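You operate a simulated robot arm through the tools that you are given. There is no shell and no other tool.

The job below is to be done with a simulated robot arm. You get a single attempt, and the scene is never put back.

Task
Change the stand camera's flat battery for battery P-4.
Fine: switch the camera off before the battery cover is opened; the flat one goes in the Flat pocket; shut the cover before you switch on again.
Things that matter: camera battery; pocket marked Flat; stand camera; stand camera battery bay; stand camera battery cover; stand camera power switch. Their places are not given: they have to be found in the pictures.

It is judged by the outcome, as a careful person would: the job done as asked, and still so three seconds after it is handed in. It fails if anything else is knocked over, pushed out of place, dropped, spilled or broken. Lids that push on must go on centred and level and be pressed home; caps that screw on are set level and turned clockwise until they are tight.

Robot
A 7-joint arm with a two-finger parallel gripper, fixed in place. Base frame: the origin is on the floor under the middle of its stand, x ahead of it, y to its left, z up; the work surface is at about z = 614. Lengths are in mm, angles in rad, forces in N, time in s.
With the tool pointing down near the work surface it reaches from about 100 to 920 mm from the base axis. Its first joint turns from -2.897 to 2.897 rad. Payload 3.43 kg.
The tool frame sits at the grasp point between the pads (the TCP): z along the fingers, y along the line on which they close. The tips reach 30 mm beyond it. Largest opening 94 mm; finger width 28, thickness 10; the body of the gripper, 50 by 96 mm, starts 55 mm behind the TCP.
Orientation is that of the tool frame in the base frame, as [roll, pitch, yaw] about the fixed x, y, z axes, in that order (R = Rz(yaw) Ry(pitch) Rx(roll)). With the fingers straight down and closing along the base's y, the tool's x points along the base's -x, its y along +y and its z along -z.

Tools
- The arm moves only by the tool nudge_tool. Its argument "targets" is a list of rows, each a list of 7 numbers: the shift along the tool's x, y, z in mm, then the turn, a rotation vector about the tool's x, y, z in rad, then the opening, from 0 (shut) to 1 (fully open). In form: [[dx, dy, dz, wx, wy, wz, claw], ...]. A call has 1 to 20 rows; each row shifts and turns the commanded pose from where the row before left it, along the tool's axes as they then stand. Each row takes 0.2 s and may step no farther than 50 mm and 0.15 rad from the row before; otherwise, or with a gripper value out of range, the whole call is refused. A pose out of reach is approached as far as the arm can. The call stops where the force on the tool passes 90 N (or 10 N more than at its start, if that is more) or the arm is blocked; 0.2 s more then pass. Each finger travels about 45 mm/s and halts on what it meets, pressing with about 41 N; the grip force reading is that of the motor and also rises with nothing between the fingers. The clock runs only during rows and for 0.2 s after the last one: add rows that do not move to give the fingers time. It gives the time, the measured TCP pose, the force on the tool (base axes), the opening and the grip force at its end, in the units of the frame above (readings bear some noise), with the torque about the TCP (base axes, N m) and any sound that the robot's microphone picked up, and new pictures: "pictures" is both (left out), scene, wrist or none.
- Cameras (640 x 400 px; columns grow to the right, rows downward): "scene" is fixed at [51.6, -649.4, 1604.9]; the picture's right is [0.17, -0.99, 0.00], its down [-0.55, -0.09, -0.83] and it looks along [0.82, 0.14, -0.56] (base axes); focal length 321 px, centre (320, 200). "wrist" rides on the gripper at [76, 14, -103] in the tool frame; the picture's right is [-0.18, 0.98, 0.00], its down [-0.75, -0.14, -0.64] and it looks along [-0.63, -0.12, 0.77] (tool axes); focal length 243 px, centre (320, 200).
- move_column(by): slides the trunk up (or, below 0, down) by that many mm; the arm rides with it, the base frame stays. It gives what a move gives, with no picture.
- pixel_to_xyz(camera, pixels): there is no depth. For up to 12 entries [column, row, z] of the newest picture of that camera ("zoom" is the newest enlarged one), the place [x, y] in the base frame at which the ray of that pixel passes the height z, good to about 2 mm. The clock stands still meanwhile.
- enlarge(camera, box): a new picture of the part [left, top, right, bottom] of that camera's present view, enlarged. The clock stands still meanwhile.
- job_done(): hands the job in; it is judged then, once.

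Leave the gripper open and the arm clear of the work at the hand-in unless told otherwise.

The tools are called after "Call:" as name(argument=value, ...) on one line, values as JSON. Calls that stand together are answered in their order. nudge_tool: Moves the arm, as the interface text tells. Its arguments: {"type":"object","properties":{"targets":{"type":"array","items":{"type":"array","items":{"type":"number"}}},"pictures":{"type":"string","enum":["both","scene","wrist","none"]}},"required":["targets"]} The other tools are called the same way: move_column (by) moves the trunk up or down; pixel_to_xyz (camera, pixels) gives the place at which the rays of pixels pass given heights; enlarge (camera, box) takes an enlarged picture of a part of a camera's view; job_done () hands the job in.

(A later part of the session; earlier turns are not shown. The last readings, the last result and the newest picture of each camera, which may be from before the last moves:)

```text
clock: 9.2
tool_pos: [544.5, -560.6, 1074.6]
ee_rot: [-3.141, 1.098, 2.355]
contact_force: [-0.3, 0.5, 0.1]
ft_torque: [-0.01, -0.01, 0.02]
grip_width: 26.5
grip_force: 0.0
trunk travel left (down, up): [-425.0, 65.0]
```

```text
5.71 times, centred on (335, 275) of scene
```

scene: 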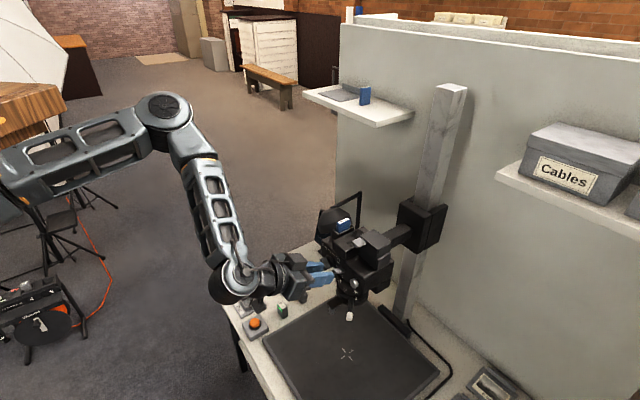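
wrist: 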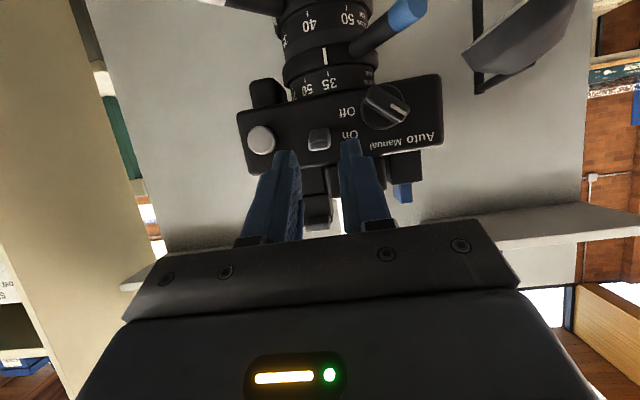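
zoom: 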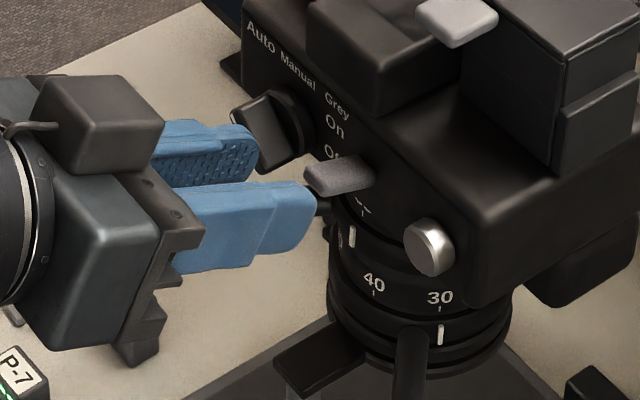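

The lever (zoom (319,243)) lies midway between the fingertips. I'll advance the last 40 mm in small steps.

Call:
nudge_tool(targets=[[0, -1, 10, 0, 0, 0, 0.28], [0, 0, 10, 0, 0, 0, 0.28], [0, 0, 8, 0, 0, 0, 0.28], [0, 0, 6, 0, 0, 0, 0.28], [0, 0, 5, 0, 0, 0, 0.28]], pictures="both")

Call:
enlarge(camera="wrist", box=[230, 80, 430, 220])

Call:
enlarge(camera="scene", box=[300, 240, 380, 300])

```text
clock: 10.4
tool_pos: [567.3, -587.2, 1057.6]
ee_rot: [-3.14, 1.101, 2.358]
contact_force: [0.2, 0.1, 0.1]
ft_torque: [0.02, 0.01, 0.0]
grip_width: 26.3
grip_force: 0.2
trunk travel left (down, up): [-425.0, 65.0]
```

scene: 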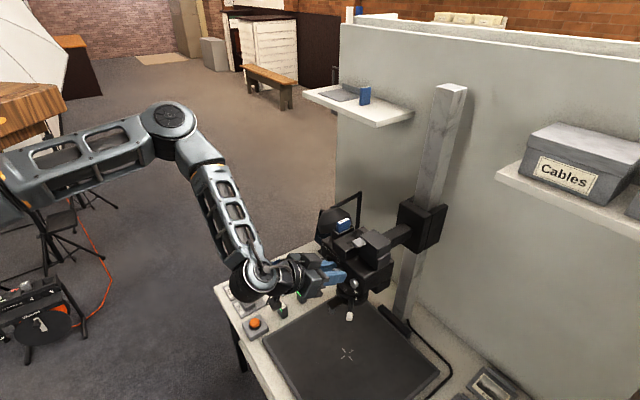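
wrist: 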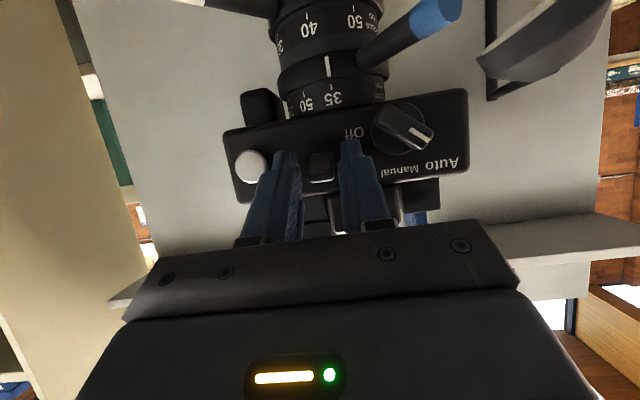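

```text
2.86 times, centred on (330, 150) of wrist
```

zoom: 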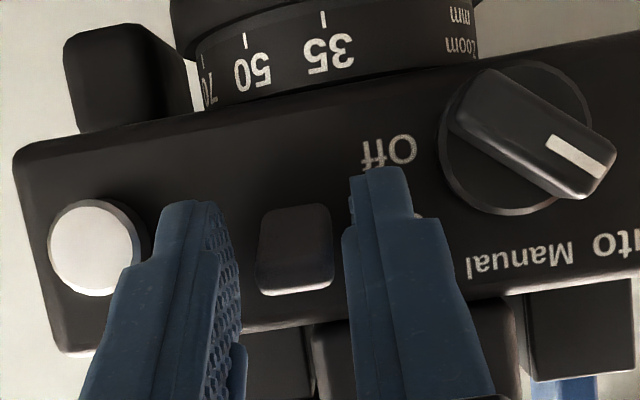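

```text
6.67 times, centred on (340, 270) of scene
```

zoom: 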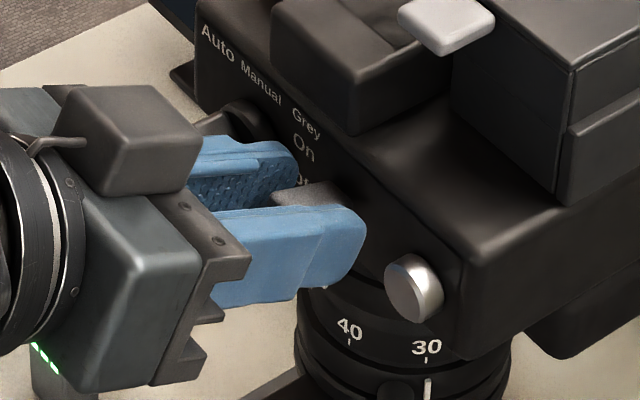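

The lever is between the fingers with no contact. I'll close gently onto it.

Call:
nudge_tool(targets=[[0, 0, 0, 0, 0, 0, 0.2], [0, 0, 0, 0, 0, 0, 0.1], [0, 0, 0, 0, 0, 0, 0.1]], pictures="none")

```text
clock: 11.2
tool_pos: [568.2, -587.3, 1057.9]
ee_rot: [-3.142, 1.1, 2.358]
contact_force: [1.8, 2.8, 0.1]
ft_torque: [0.03, 0.0, 0.04]
grip_width: 15.9
grip_force: 43.5
trunk travel left (down, up): [-425.0, 65.0]
```

The grip holds at 15.9 mm. Now I'll push the lever straight down in small steps toward Off, watching force and sound.

Call:
nudge_tool(targets=[[2.67, 0, 1.36, 0, 0, 0, 0.1], [2.67, 0, 1.36, 0, 0, 0, 0.1], [2.67, 0, 1.36, 0, 0, 0, 0.1]], pictures="none")

```text
clock: 12.0
tool_pos: [569.5, -589.1, 1053.2]
ee_rot: [-3.14, 1.109, 2.362]
contact_force: [-1.0, 13.1, 37.3]
ft_torque: [-0.83, -1.06, 0.3]
grip_width: 15.8
grip_force: 44.6
trunk travel left (down, up): [-425.0, 65.0]
```

Resistance of 37 N, moved about 5 mm. I'll continue in small steps.

Call:
nudge_tool(targets=[[1.78, 0, 0.91, 0, 0, 0, 0.1], [1.78, 0, 0.91, 0, 0, 0, 0.1]], pictures="both")

Call:
enlarge(camera="wrist", box=[230, 80, 430, 220])

Call:
enlarge(camera="scene", box=[300, 240, 380, 300])

```text
clock: 12.6
tool_pos: [569.4, -588.2, 1049.6]
ee_rot: [-3.138, 1.11, 2.36]
contact_force: [2.0, 7.6, 46.4]
ft_torque: [-1.29, -1.3, 0.12]
grip_width: 15.7
grip_force: 45.0
trunk travel left (down, up): [-425.0, 65.0]
```

scene: 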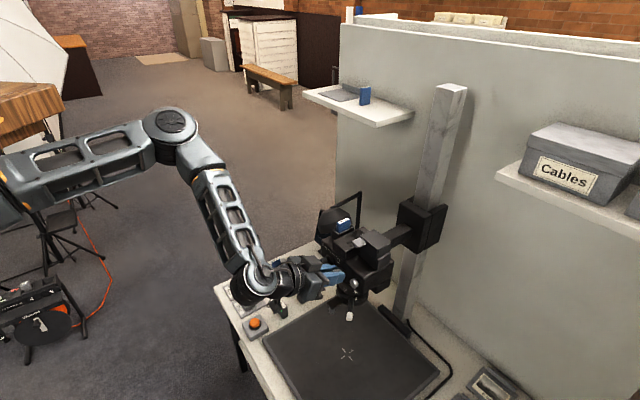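
wrist: 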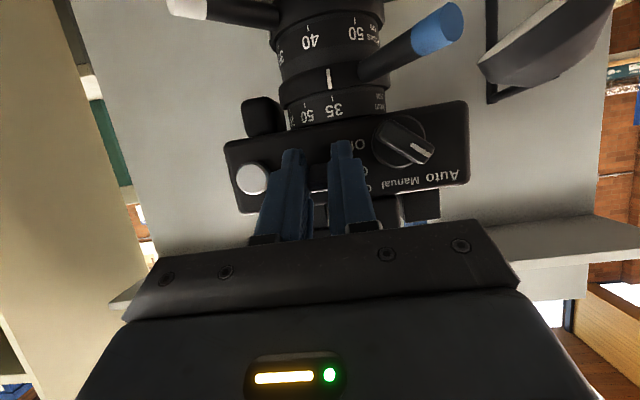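

```text
2.86 times, centred on (330, 150) of wrist
```

zoom: 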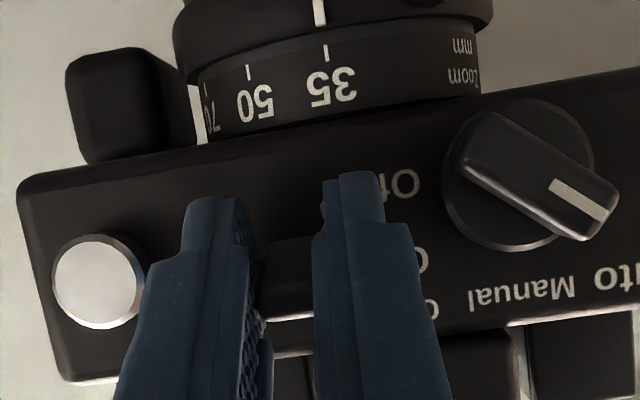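

```text
6.67 times, centred on (340, 270) of scene
```

zoom: 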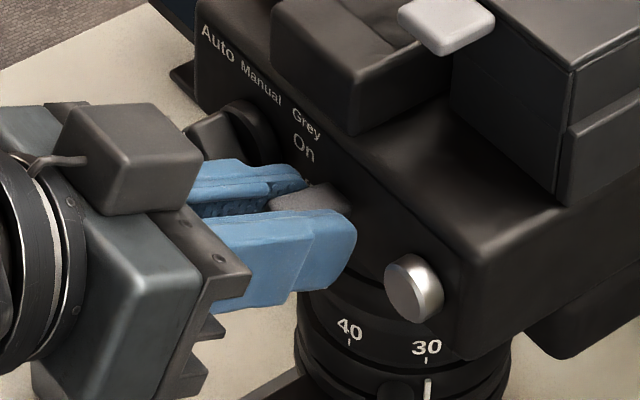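

The force rose to 46 N and it looks as if the pads slid on the lever rather than moving it. I'll open the fingers and look.

Call:
nudge_tool(targets=[[0, 0, 0, 0, 0, 0, 0.28], [0, 0, 0, 0, 0, 0, 0.28], [0, 0, -15, 0, 0, 0, 0.28], [0, 0, -15, 0, 0, 0, 0.28]], pictures="both")

Call:
enlarge(camera="wrist", box=[230, 80, 430, 220])

Call:
enlarge(camera="scene", box=[318, 250, 366, 290])

```text
clock: 13.6
tool_pos: [549.7, -568.5, 1059.8]
ee_rot: [-3.14, 1.1, 2.357]
contact_force: [-0.9, 0.2, 0.9]
ft_torque: [-0.01, 0.01, -0.04]
grip_width: 26.4
grip_force: 0.1
trunk travel left (down, up): [-425.0, 65.0]
```

scene: 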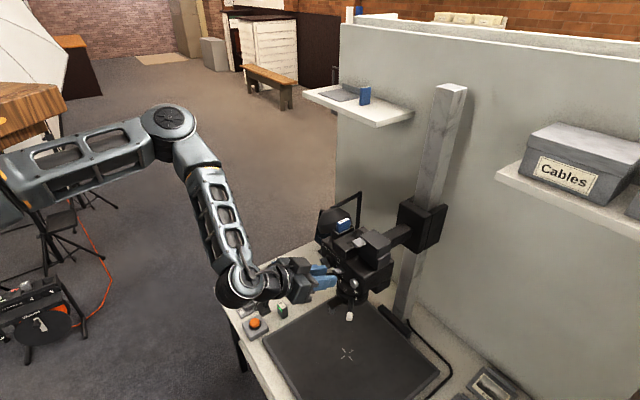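
wrist: 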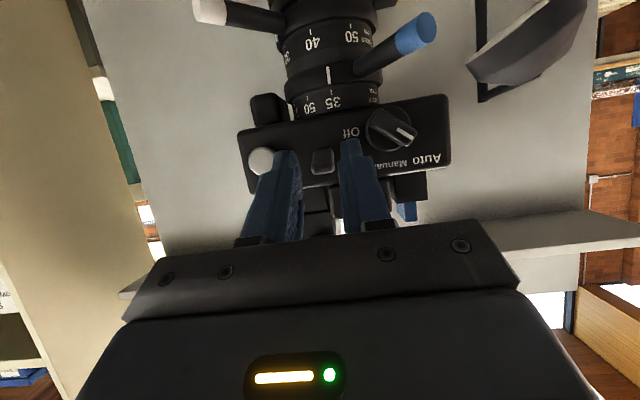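

```text
2.86 times, centred on (330, 150) of wrist
```

zoom: 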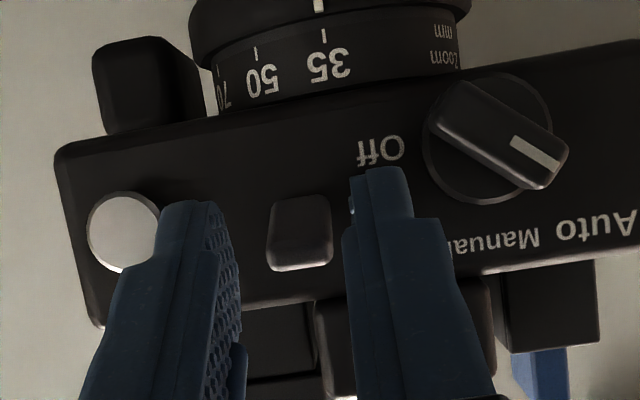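

```text
10.00 times, centred on (342, 270) of scene
```

zoom: 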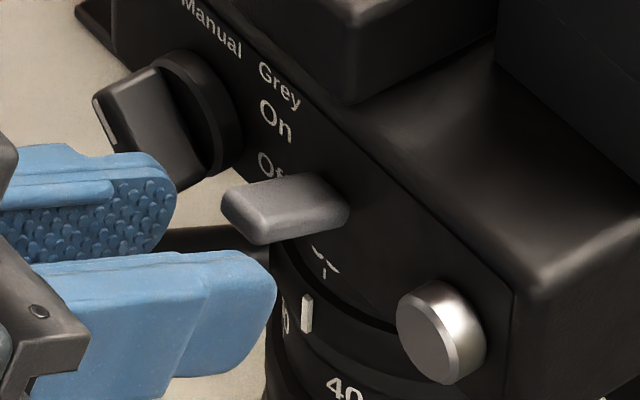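

The lever has not moved at all (scene view unchanged), so the pads only slipped. I'll instead press on its tip from above with closed fingers: back off, rise to about z=1090, close, move over the lever tip, then press down.

Call:
nudge_tool(targets=[[-26.7, 0.6, -13.6, 0, 0, 0, 0.0], [0, 0, 0, 0, 0, 0, 0.0], [-6.2, 0, 12.1, 0, 0, 0, 0.0], [-6.2, 0, 12.1, 0, 0, 0, 0.0]], pictures="both")

Call:
enlarge(camera="wrist", box=[230, 80, 430, 220])

Call:
enlarge(camera="scene", box=[300, 240, 380, 300])

```text
clock: 14.6
tool_pos: [569.4, -590.0, 1090.1]
ee_rot: [-3.139, 1.1, 2.358]
contact_force: [0.4, 0.0, -0.1]
ft_torque: [-0.01, 0.02, 0.01]
grip_width: 0.0
grip_force: 32.9
trunk travel left (down, up): [-425.0, 65.0]
```

scene: 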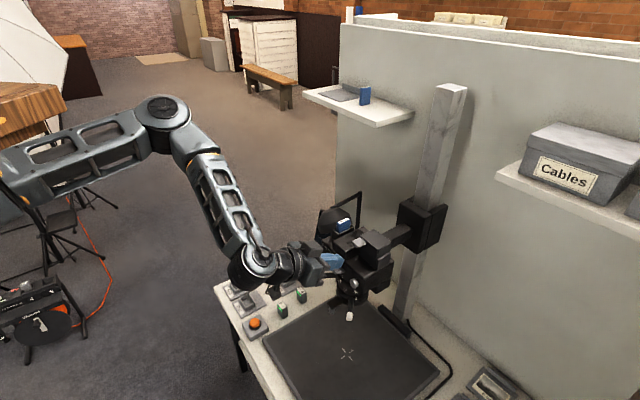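
wrist: 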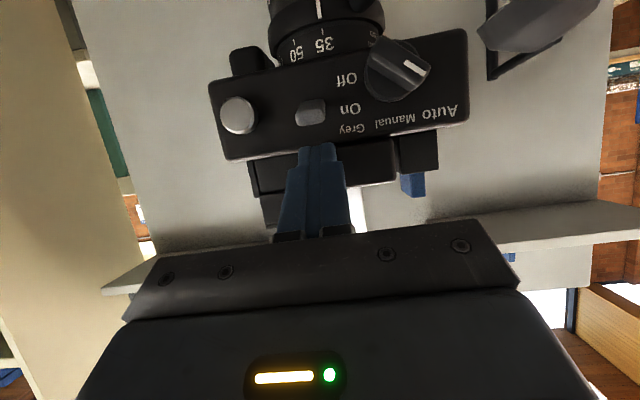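

```text
2.86 times, centred on (330, 150) of wrist
```

zoom: 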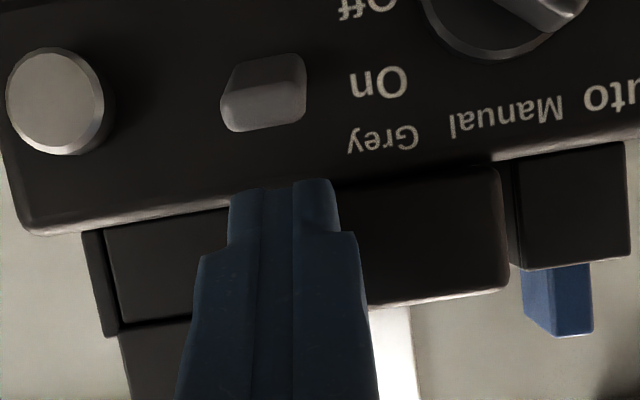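

```text
6.67 times, centred on (340, 270) of scene
```

zoom: 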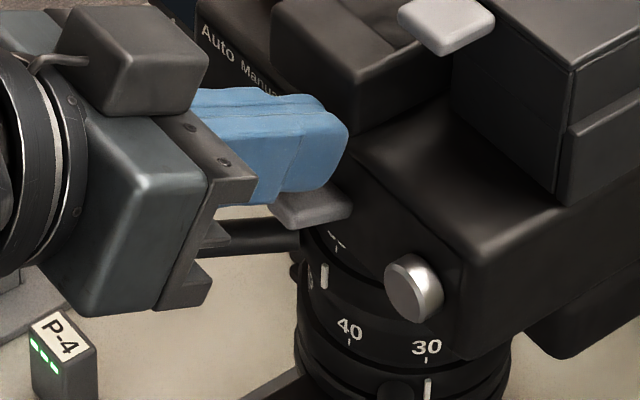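

The closed fingers sit just above the lever. Pressing down in small steps.

Call:
nudge_tool(targets=[[4.46, 1, 2.27, 0, 0, 0, 0.0], [4.46, 0.5, 2.27, 0, 0, 0, 0.0], [2.67, 0, 1.36, 0, 0, 0, 0.0], [2.67, 0, 1.36, 0, 0, 0, 0.0]], pictures="none")

```text
clock: 15.6
tool_pos: [571.4, -587.0, 1072.9]
ee_rot: [-3.141, 1.101, 2.358]
contact_force: [0.2, 0.3, 0.1]
ft_torque: [-0.02, -0.01, -0.02]
grip_width: 0.1
grip_force: 33.0
trunk travel left (down, up): [-425.0, 65.0]
```

No contact yet at z≈1073. Continuing downward in 3 mm steps.

Call:
nudge_tool(targets=[[2.67, 0, 1.36, 0, 0, 0, 0.0], [2.67, 0, 1.36, 0, 0, 0, 0.0]], pictures="none")

```text
clock: 16.2
tool_pos: [570.0, -588.0, 1067.0]
ee_rot: [3.141, 1.102, 2.359]
contact_force: [0.8, -0.2, 0.1]
ft_torque: [0.01, 0.01, 0.01]
grip_width: 0.2
grip_force: 32.7
trunk travel left (down, up): [-425.0, 65.0]
```

Call:
nudge_tool(targets=[[1.78, 0, 0.91, 0, 0, 0, 0.0], [1.78, 0, 0.91, 0, 0, 0, 0.0]], pictures="both")

Call:
enlarge(camera="scene", box=[310, 250, 366, 290])

Call:
enlarge(camera="wrist", box=[230, 80, 430, 220])

```text
clock: 16.8
tool_pos: [570.4, -586.5, 1065.4]
ee_rot: [-3.14, 1.108, 2.36]
contact_force: [-1.8, 10.0, 23.8]
ft_torque: [-0.05, -0.36, -0.08]
grip_width: 0.0
grip_force: 33.1
trunk travel left (down, up): [-425.0, 65.0]
```

scene: 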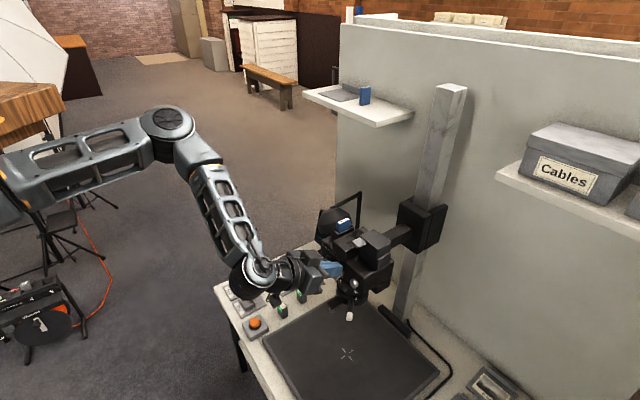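
wrist: 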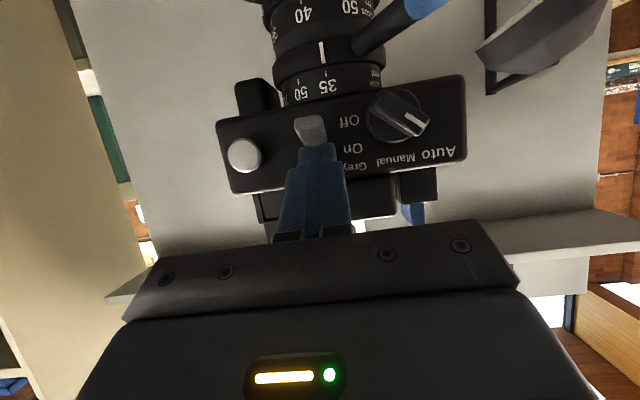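

```text
10.00 times, centred on (338, 270) of scene
```

zoom: 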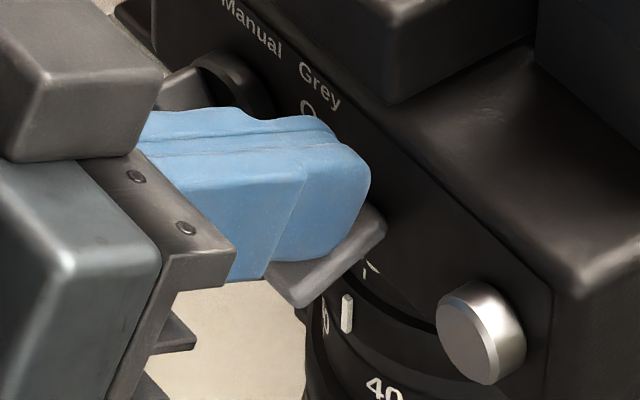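

```text
2.86 times, centred on (330, 150) of wrist
```

zoom: 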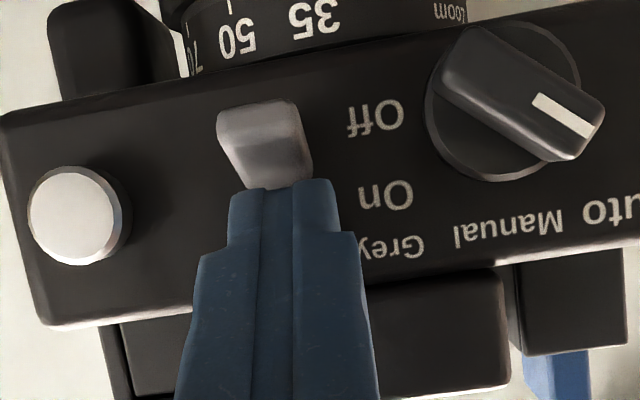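

The lever has swung down: its tip is now at "Off" (zoom (260,125), level with the "Off" text). I'll back off upward and verify it stays.

Call:
nudge_tool(targets=[[-8.9, 0, -4.5, 0, 0, 0, 0.0], [-8.9, 0, -4.5, 0, 0, 0, 0.0], [0, 0, -30, 0, 0, 0, 0.1], [0, 0, -30, 0, 0, 0, 0.3]], pictures="both")

Call:
enlarge(camera="scene", box=[310, 250, 366, 290])

Call:
enlarge(camera="wrist", box=[230, 60, 430, 180])

```text
clock: 17.8
tool_pos: [531.9, -548.5, 1109.3]
ee_rot: [-3.141, 1.099, 2.357]
contact_force: [0.6, 0.0, -0.3]
ft_torque: [-0.04, 0.0, -0.01]
grip_width: 28.1
grip_force: 0.0
trunk travel left (down, up): [-425.0, 65.0]
```

scene: 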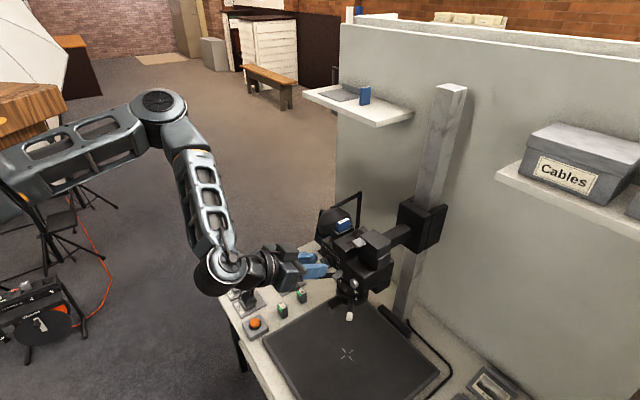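
wrist: 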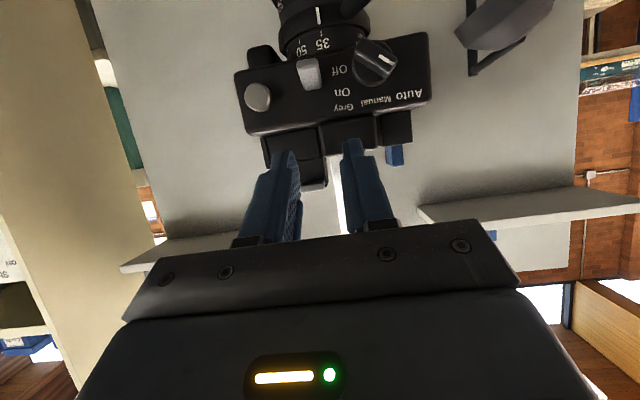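

```text
10.00 times, centred on (338, 270) of scene
```

zoom: 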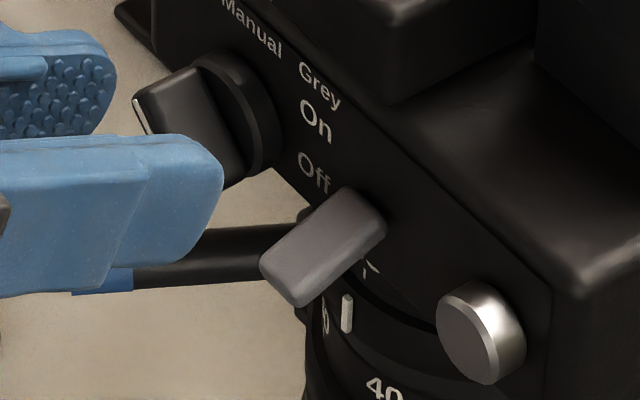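

```text
3.20 times, centred on (330, 120) of wrist
```

zoom: 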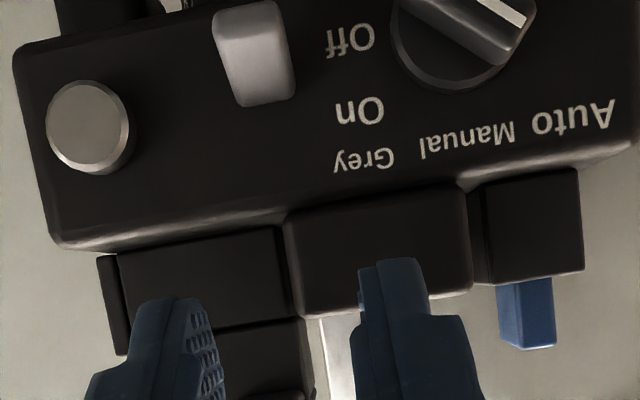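

The power lever is now firmly at Off. Next is the cover: I'll tilt the hand almost level, close the fingers, and bring the tips in front of and below the pale tab (tab centre about s=-34 i.e. (597,-644), z≈1134) to look at it before lifting.

Call:
nudge_tool(targets=[[0, 0, 0, 0, -0.14, 0, 0.1], [0, 0, 0, 0, -0.14, 0, 0.0], [0, 0, 0, 0, -0.14, 0, 0.0], [3.6, -12.6, 18, 0, 0, 0, 0.0], [3.6, -12.6, 18, 0, 0, 0, 0.0]], pictures="both")

Call:
enlarge(camera="scene", box=[310, 220, 400, 280])

Call:
enlarge(camera="wrist", box=[220, 40, 440, 220])

```text
clock: 19.0
tool_pos: [539.9, -590.1, 1101.6]
ee_rot: [-3.123, 1.52, 2.372]
contact_force: [1.2, -0.1, 0.7]
ft_torque: [-0.07, -0.04, 0.02]
grip_width: 0.3
grip_force: 32.8
trunk travel left (down, up): [-425.0, 65.0]
```

scene: 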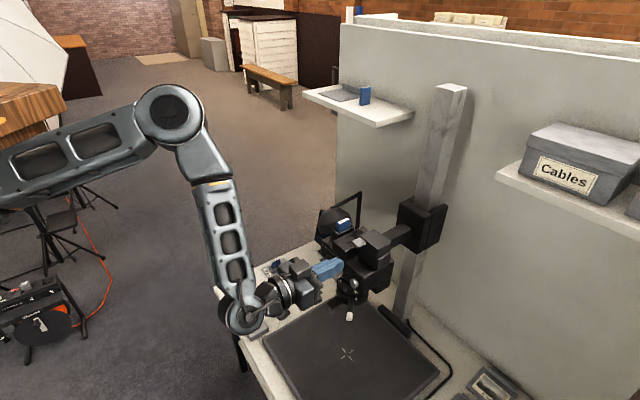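
wrist: 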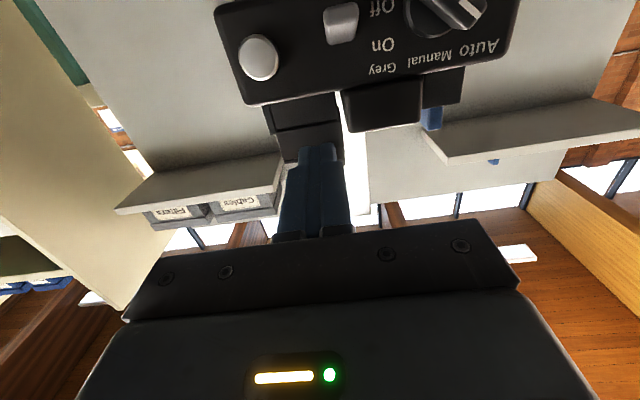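

```text
6.67 times, centred on (355, 250) of scene
```

zoom: 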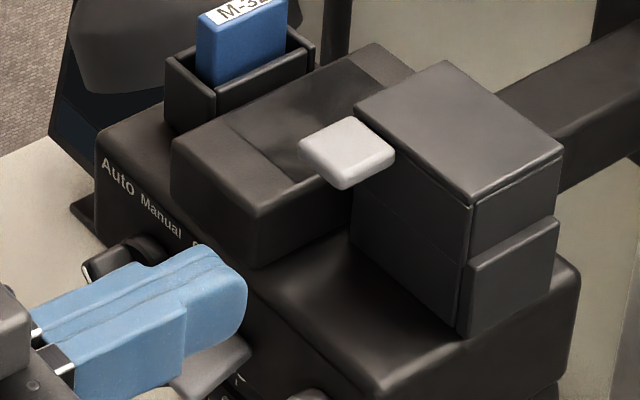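

```text
2.22 times, centred on (330, 130) of wrist
```

zoom: 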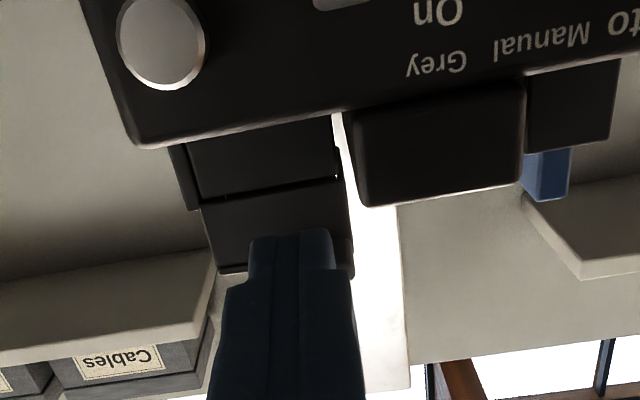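

The fingertips are level with and in front of the box, below the tab. I'll slide forward about 55 mm so the tips lie beneath the tab, watching for contact.

Call:
nudge_tool(targets=[[0, -0.5, 16, 0, 0, 0, 0.0], [0, -0.5, 16, 0, 0, 0, 0.0], [0, 0, 12, 0, 0, 0, 0.0], [0, 0, 10, 0, 0, 0, 0.0]], pictures="both")

Call:
enlarge(camera="scene", box=[320, 220, 400, 280])

Call:
enlarge(camera="wrist", box=[220, 60, 440, 220])

```text
clock: 20.0
tool_pos: [577.5, -630.5, 1098.7]
ee_rot: [3.134, 1.516, 2.357]
contact_force: [-0.6, 0.5, 0.1]
ft_torque: [-0.04, -0.01, 0.02]
grip_width: 0.0
grip_force: 32.7
trunk travel left (down, up): [-425.0, 65.0]
```

scene: 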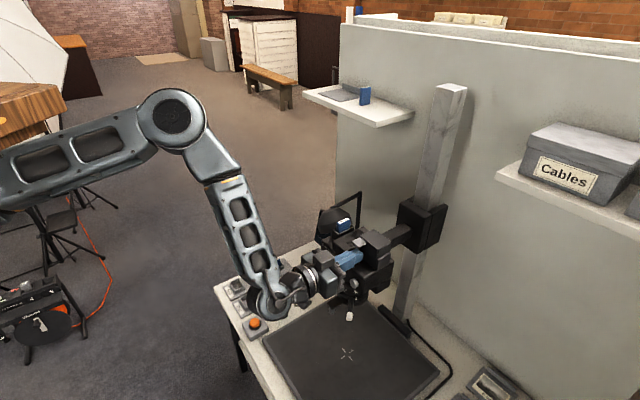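
wrist: 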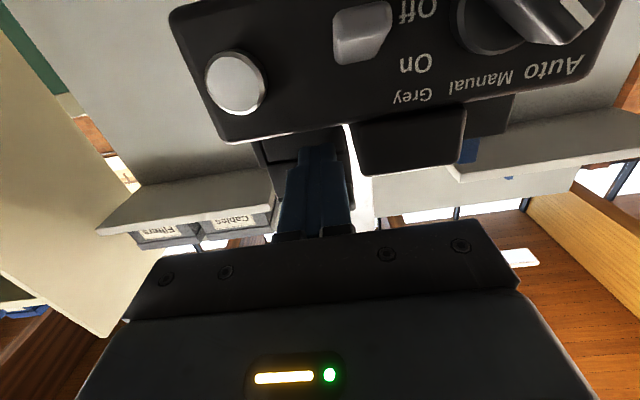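

```text
6.67 times, centred on (360, 250) of scene
```

zoom: 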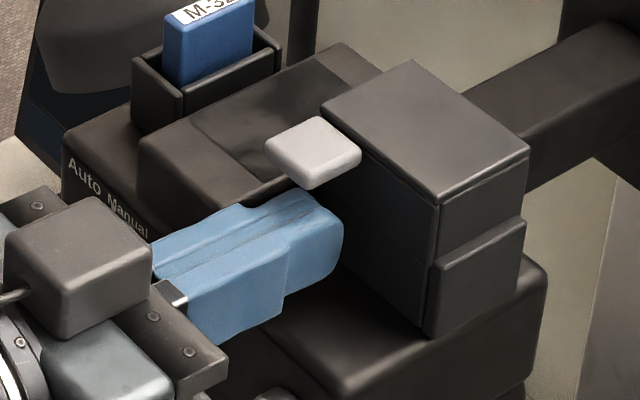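

```text
2.50 times, centred on (330, 140) of wrist
```

zoom: 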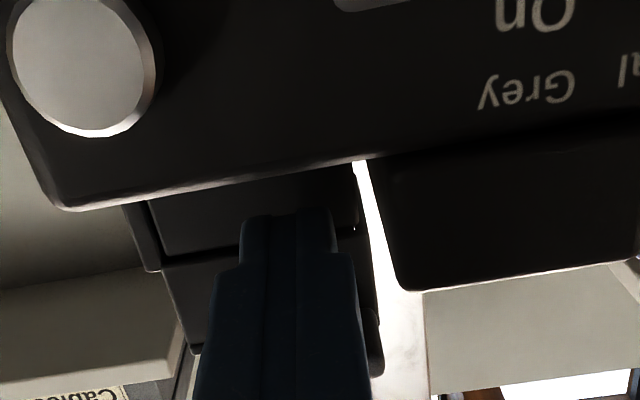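

The tips (f≈-884) are under the tab. Now I raise in small steps to touch and lift it.

Call:
nudge_tool(targets=[[-4, 0, -0.2, 0, 0, 0, 0.0], [-4, 0, -0.2, 0, 0, 0, 0.0], [-2, 0, -0.1, 0, 0, 0, 0.0]], pictures="none")

```text
clock: 20.8
tool_pos: [578.4, -629.7, 1107.9]
ee_rot: [-3.136, 1.52, 2.364]
contact_force: [0.1, -0.9, 0.7]
ft_torque: [0.01, 0.01, 0.0]
grip_width: 0.1
grip_force: 33.0
trunk travel left (down, up): [-425.0, 65.0]
```

Call:
nudge_tool(targets=[[-2, 0, -0.1, 0, 0, 0, 0.0], [-2, 0, -0.1, 0, 0, 0, 0.0], [-2, 0, -0.1, 0, 0, 0, 0.0]], pictures="none")

```text
clock: 21.6
tool_pos: [576.5, -629.6, 1114.3]
ee_rot: [-3.133, 1.519, 2.366]
contact_force: [-0.2, 0.9, 0.7]
ft_torque: [-0.02, -0.02, 0.01]
grip_width: 0.2
grip_force: 32.8
trunk travel left (down, up): [-425.0, 65.0]
```

Call:
nudge_tool(targets=[[-2, 0, -0.1, 0, 0, 0, 0.0], [-2, 0, -0.1, 0, 0, 0, 0.0]], pictures="both")

Call:
enlarge(camera="scene", box=[320, 220, 400, 280])

```text
clock: 22.2
tool_pos: [576.9, -631.1, 1117.3]
ee_rot: [-3.135, 1.521, 2.363]
contact_force: [-0.7, 0.5, -0.7]
ft_torque: [0.0, 0.0, -0.01]
grip_width: 0.0
grip_force: 32.8
trunk travel left (down, up): [-425.0, 65.0]
```

scene: 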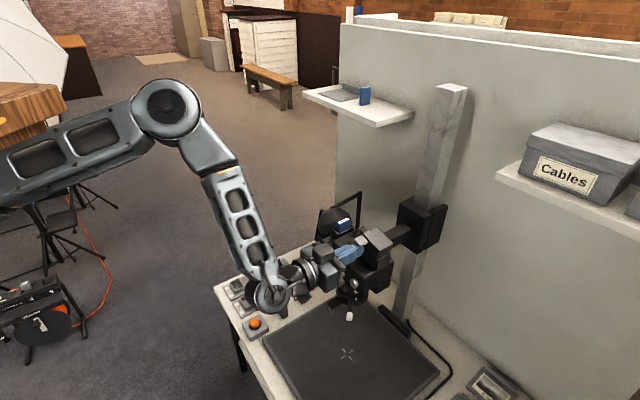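
wrist: 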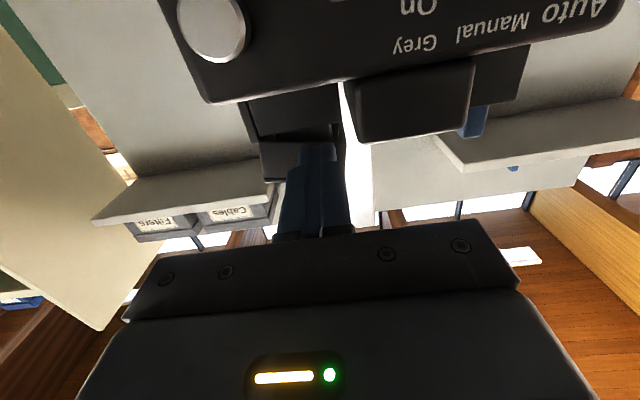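

```text
6.67 times, centred on (360, 250) of scene
```

zoom: 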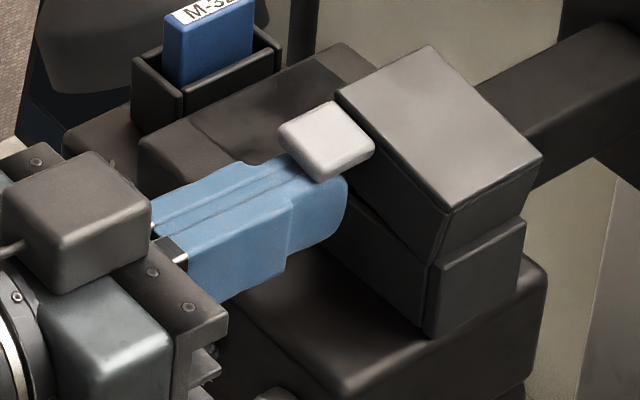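

The cover is opening almost force-free, hinged on its right-hand side (away from the hump): the left edge has lifted about 13°. I'll follow its arc with the finger under the tab, up and then to the right, in small steps.

Call:
nudge_tool(targets=[[-5, 0.5, -0.25, 0, 0, 0, 0.0], [-5, 0.5, -0.25, 0, 0, 0, 0.0], [-2.3, -5, -0.1, 0, 0, 0, 0.0], [-2.3, -5, -0.1, 0, 0, 0, 0.0]], pictures="both")

Call:
enlarge(camera="scene", box=[320, 220, 400, 280])

```text
clock: 23.2
tool_pos: [570.4, -636.6, 1133.2]
ee_rot: [-3.13, 1.52, 2.367]
contact_force: [-0.1, -0.3, 0.5]
ft_torque: [-0.02, 0.0, 0.02]
grip_width: 0.0
grip_force: 33.1
trunk travel left (down, up): [-425.0, 65.0]
```

scene: 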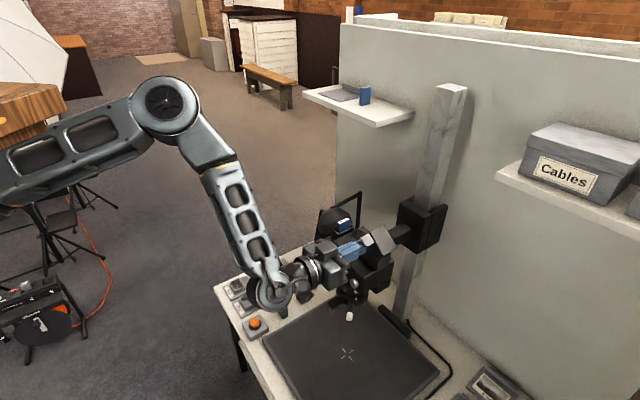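
wrist: 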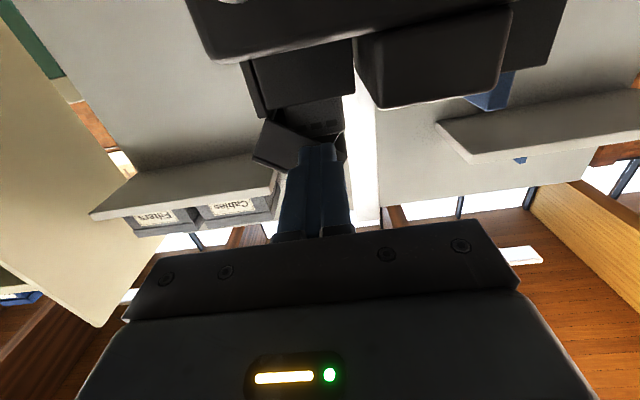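

```text
6.67 times, centred on (360, 250) of scene
```

zoom: 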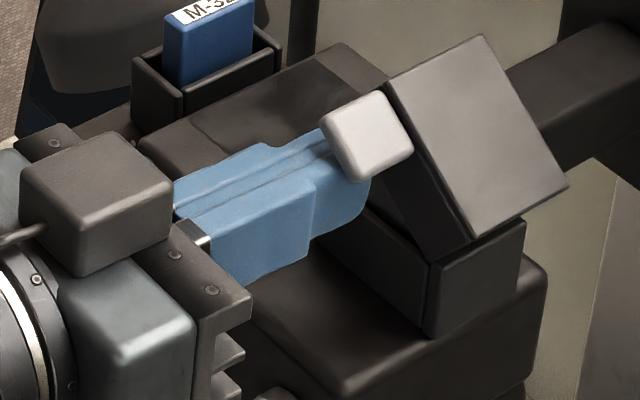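

The cover is at about 40° and following nicely. Continuing the arc to the right.

Call:
nudge_tool(targets=[[-1.4, -5.6, 0, 0, 0, 0, 0.0], [-1.4, -5.6, 0, 0, 0, 0, 0.0], [0, -5.5, 0, 0, 0, 0, 0.0], [0, -5.5, 0, 0, 0, 0, 0.0]], pictures="both")

Call:
enlarge(camera="scene", box=[330, 220, 410, 280])

```text
clock: 24.2
tool_pos: [556.7, -652.6, 1135.5]
ee_rot: [-3.13, 1.52, 2.369]
contact_force: [1.4, 0.0, 0.4]
ft_torque: [-0.05, 0.01, 0.0]
grip_width: 0.0
grip_force: 33.0
trunk travel left (down, up): [-425.0, 65.0]
```

scene: 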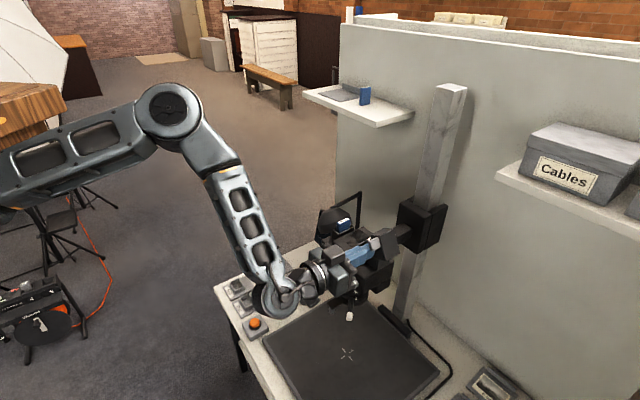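
wrist: 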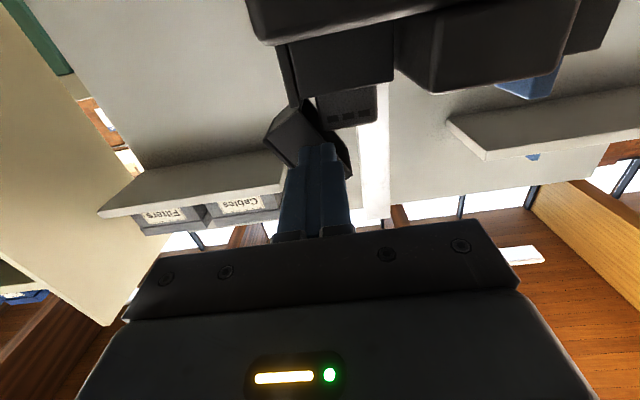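

```text
6.67 times, centred on (370, 250) of scene
```

zoom: 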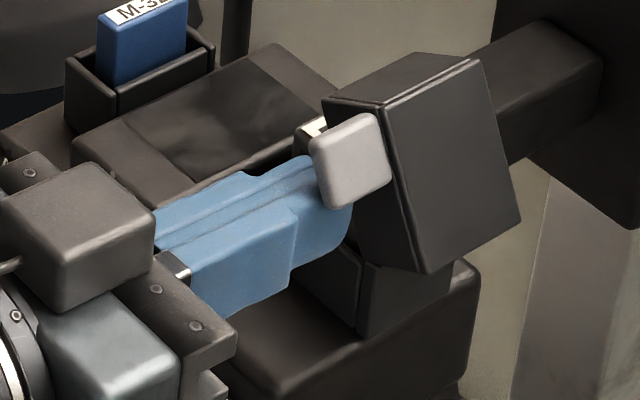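

About 70° open, and the flat battery's label is showing inside. Continue the arc until it is past vertical.

Call:
nudge_tool(targets=[[0.5, -5.5, 0, 0, 0, 0, 0.0], [0.5, -5.5, 0, 0, 0, 0, 0.0], [1, -5.5, 0, 0, 0, 0, 0.0], [1, -5.5, 0, 0, 0, 0, 0.0]], pictures="both")

Call:
enlarge(camera="scene", box=[330, 220, 410, 280])

```text
clock: 25.2
tool_pos: [539.8, -667.8, 1132.9]
ee_rot: [3.139, 1.52, 2.355]
contact_force: [-0.1, -0.6, 0.1]
ft_torque: [0.01, 0.02, 0.01]
grip_width: 0.1
grip_force: 32.8
trunk travel left (down, up): [-425.0, 65.0]
```

scene: 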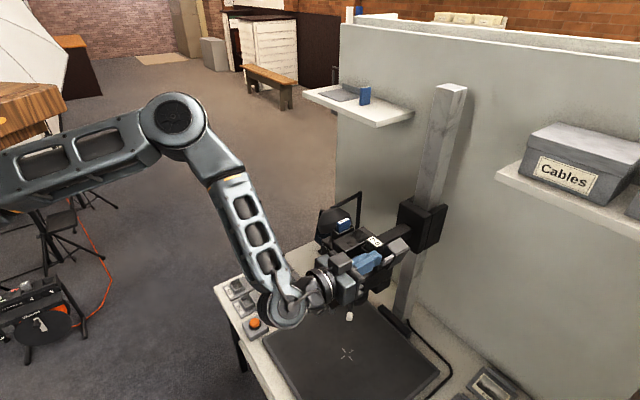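
wrist: 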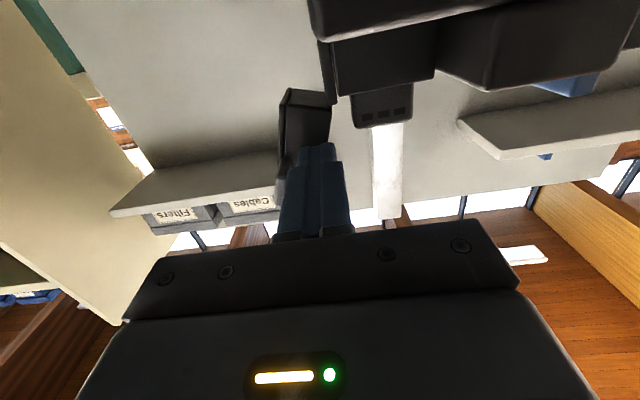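

```text
6.67 times, centred on (370, 250) of scene
```

zoom: 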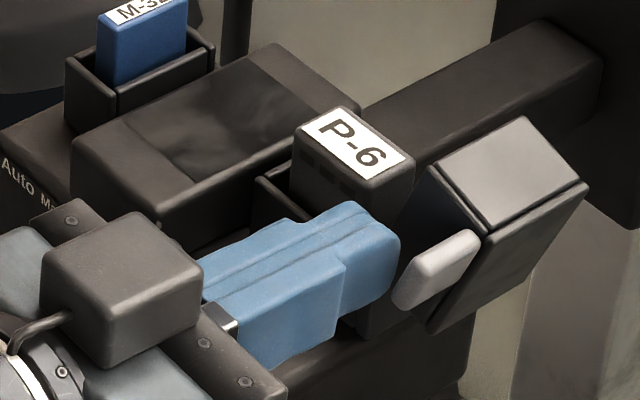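

The cover has dropped fully open and the flat battery, marked P-6, is exposed. I'll draw the finger straight back out, then rise and turn the hand to point down.

Call:
nudge_tool(targets=[[0, 2, -25, 0, 0, 0, 0.0], [0, 0, -35, 0, 0, 0, 0.0], [0, 0, -45, 0, 0, 0, 0.0], [-30, 0, -20, 0, 0.13, 0, 0.3], [-30, 0, -20, 0, 0.13, 0, 0.6], [-30, 0, -10, 0, 0.13, 0, 0.9], [-30, 0, -10, 0, 0.13, 0, 1]], pictures="both")

Call:
enlarge(camera="scene", box=[330, 210, 420, 280])

```text
clock: 26.8
tool_pos: [441.8, -569.7, 1256.9]
ee_rot: [3.139, 0.981, 2.351]
contact_force: [-0.9, -0.4, -0.8]
ft_torque: [0.02, -0.01, 0.03]
grip_width: 82.7
grip_force: 0.0
trunk travel left (down, up): [-425.0, 65.0]
```

scene: 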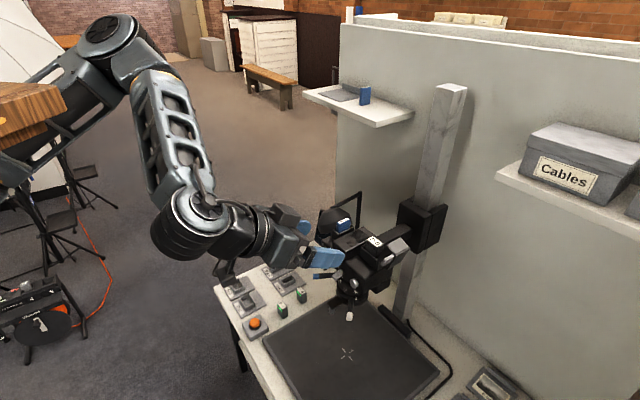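
wrist: 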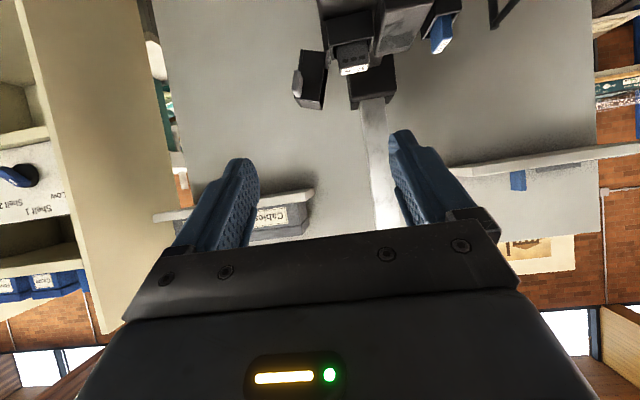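

```text
5.71 times, centred on (375, 245) of scene
```

zoom: 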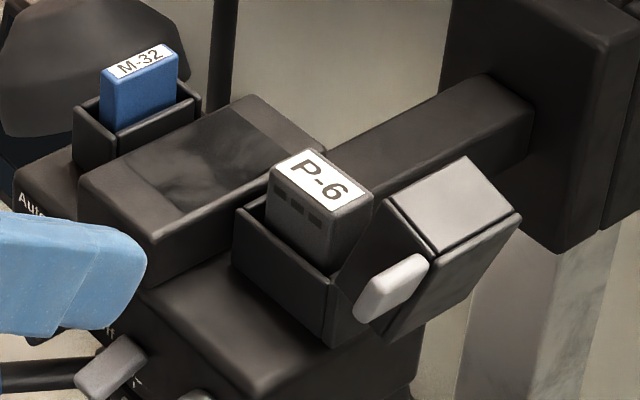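

P-6 stands in the open bay with its dark indicator windows toward the front. Zooming the wrist view for the bay and triangulation.

Call:
enlarge(camera="wrist", box=[280, 20, 420, 110])

Call:
enlarge(camera="scene", box=[360, 226, 404, 270])

```text
4.44 times, centred on (350, 65) of wrist
```

zoom: 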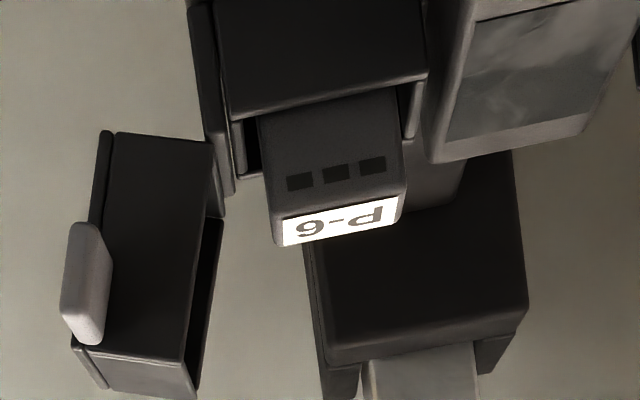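

```text
9.09 times, centred on (382, 248) of scene
```

zoom: 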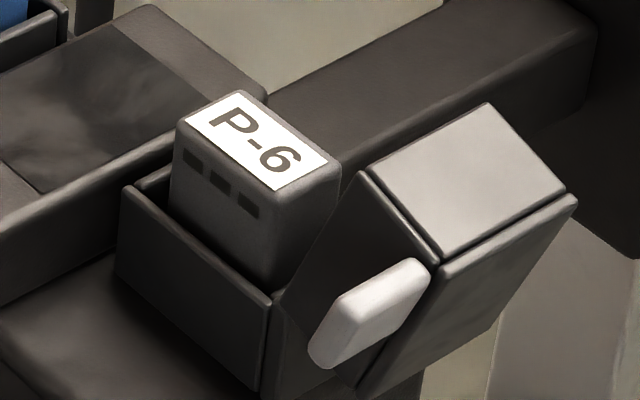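

Now I'll raise and straighten the hand to point down, then move over the bay at z≈1310 for a top view.

Call:
nudge_tool(targets=[[-41, 0, -27, 0, 0.14, 0, 1], [0, 0, 0, 0, 0.14, 0, 1], [0, 0, 0, 0, 0.14, 0, 1], [0, 0, 0, 0, 0.14, 0, 1], [0, 0, 0, 0, 0.14, 0, 1], [0, 0, 0, 0, 0.14, 0, 1], [0, 0, 0, 0, 0.141, 0, 1], [-40, 8.4, 0, 0, 0, 0, 1], [-40, 8.4, 0, 0, 0, 0, 1], [-40, 8.4, 0, 0, 0, 0, 1], [-40, 8.4, 0, 0, 0, 0, 1], [-38, 8.4, 0, 0, 0, 0, 1]], pictures="both")

Call:
enlarge(camera="wrist", box=[230, 30, 430, 180])

```text
clock: 29.4
tool_pos: [605.4, -672.1, 1317.3]
ee_rot: [-3.141, 0.02, 2.356]
contact_force: [-0.1, 0.4, -0.4]
ft_torque: [0.0, -0.03, -0.02]
grip_width: 94.2
grip_force: 0.0
out of reach, approached as far as the arm can: row 12
trunk travel left (down, up): [-425.0, 65.0]
```

scene: 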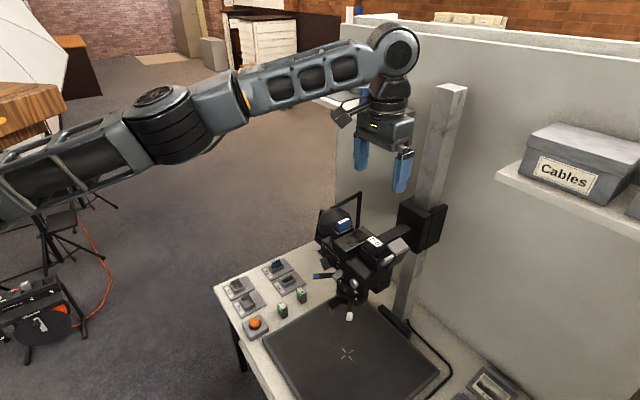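
wrist: 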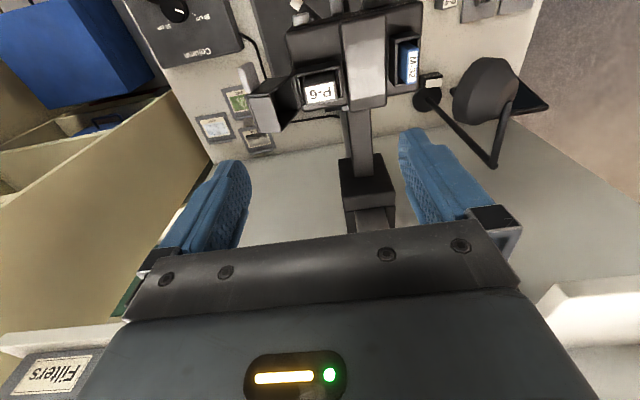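

```text
2.67 times, centred on (330, 105) of wrist
```

zoom: 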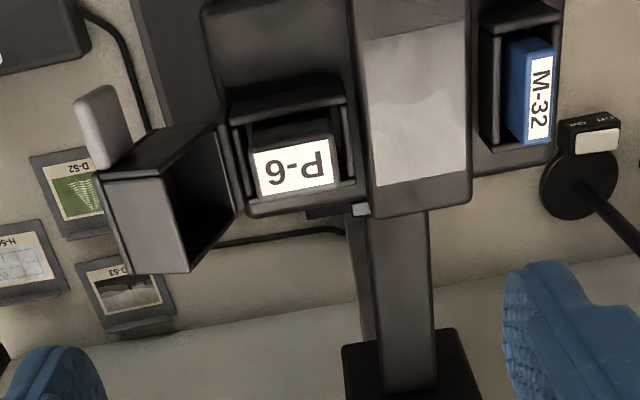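

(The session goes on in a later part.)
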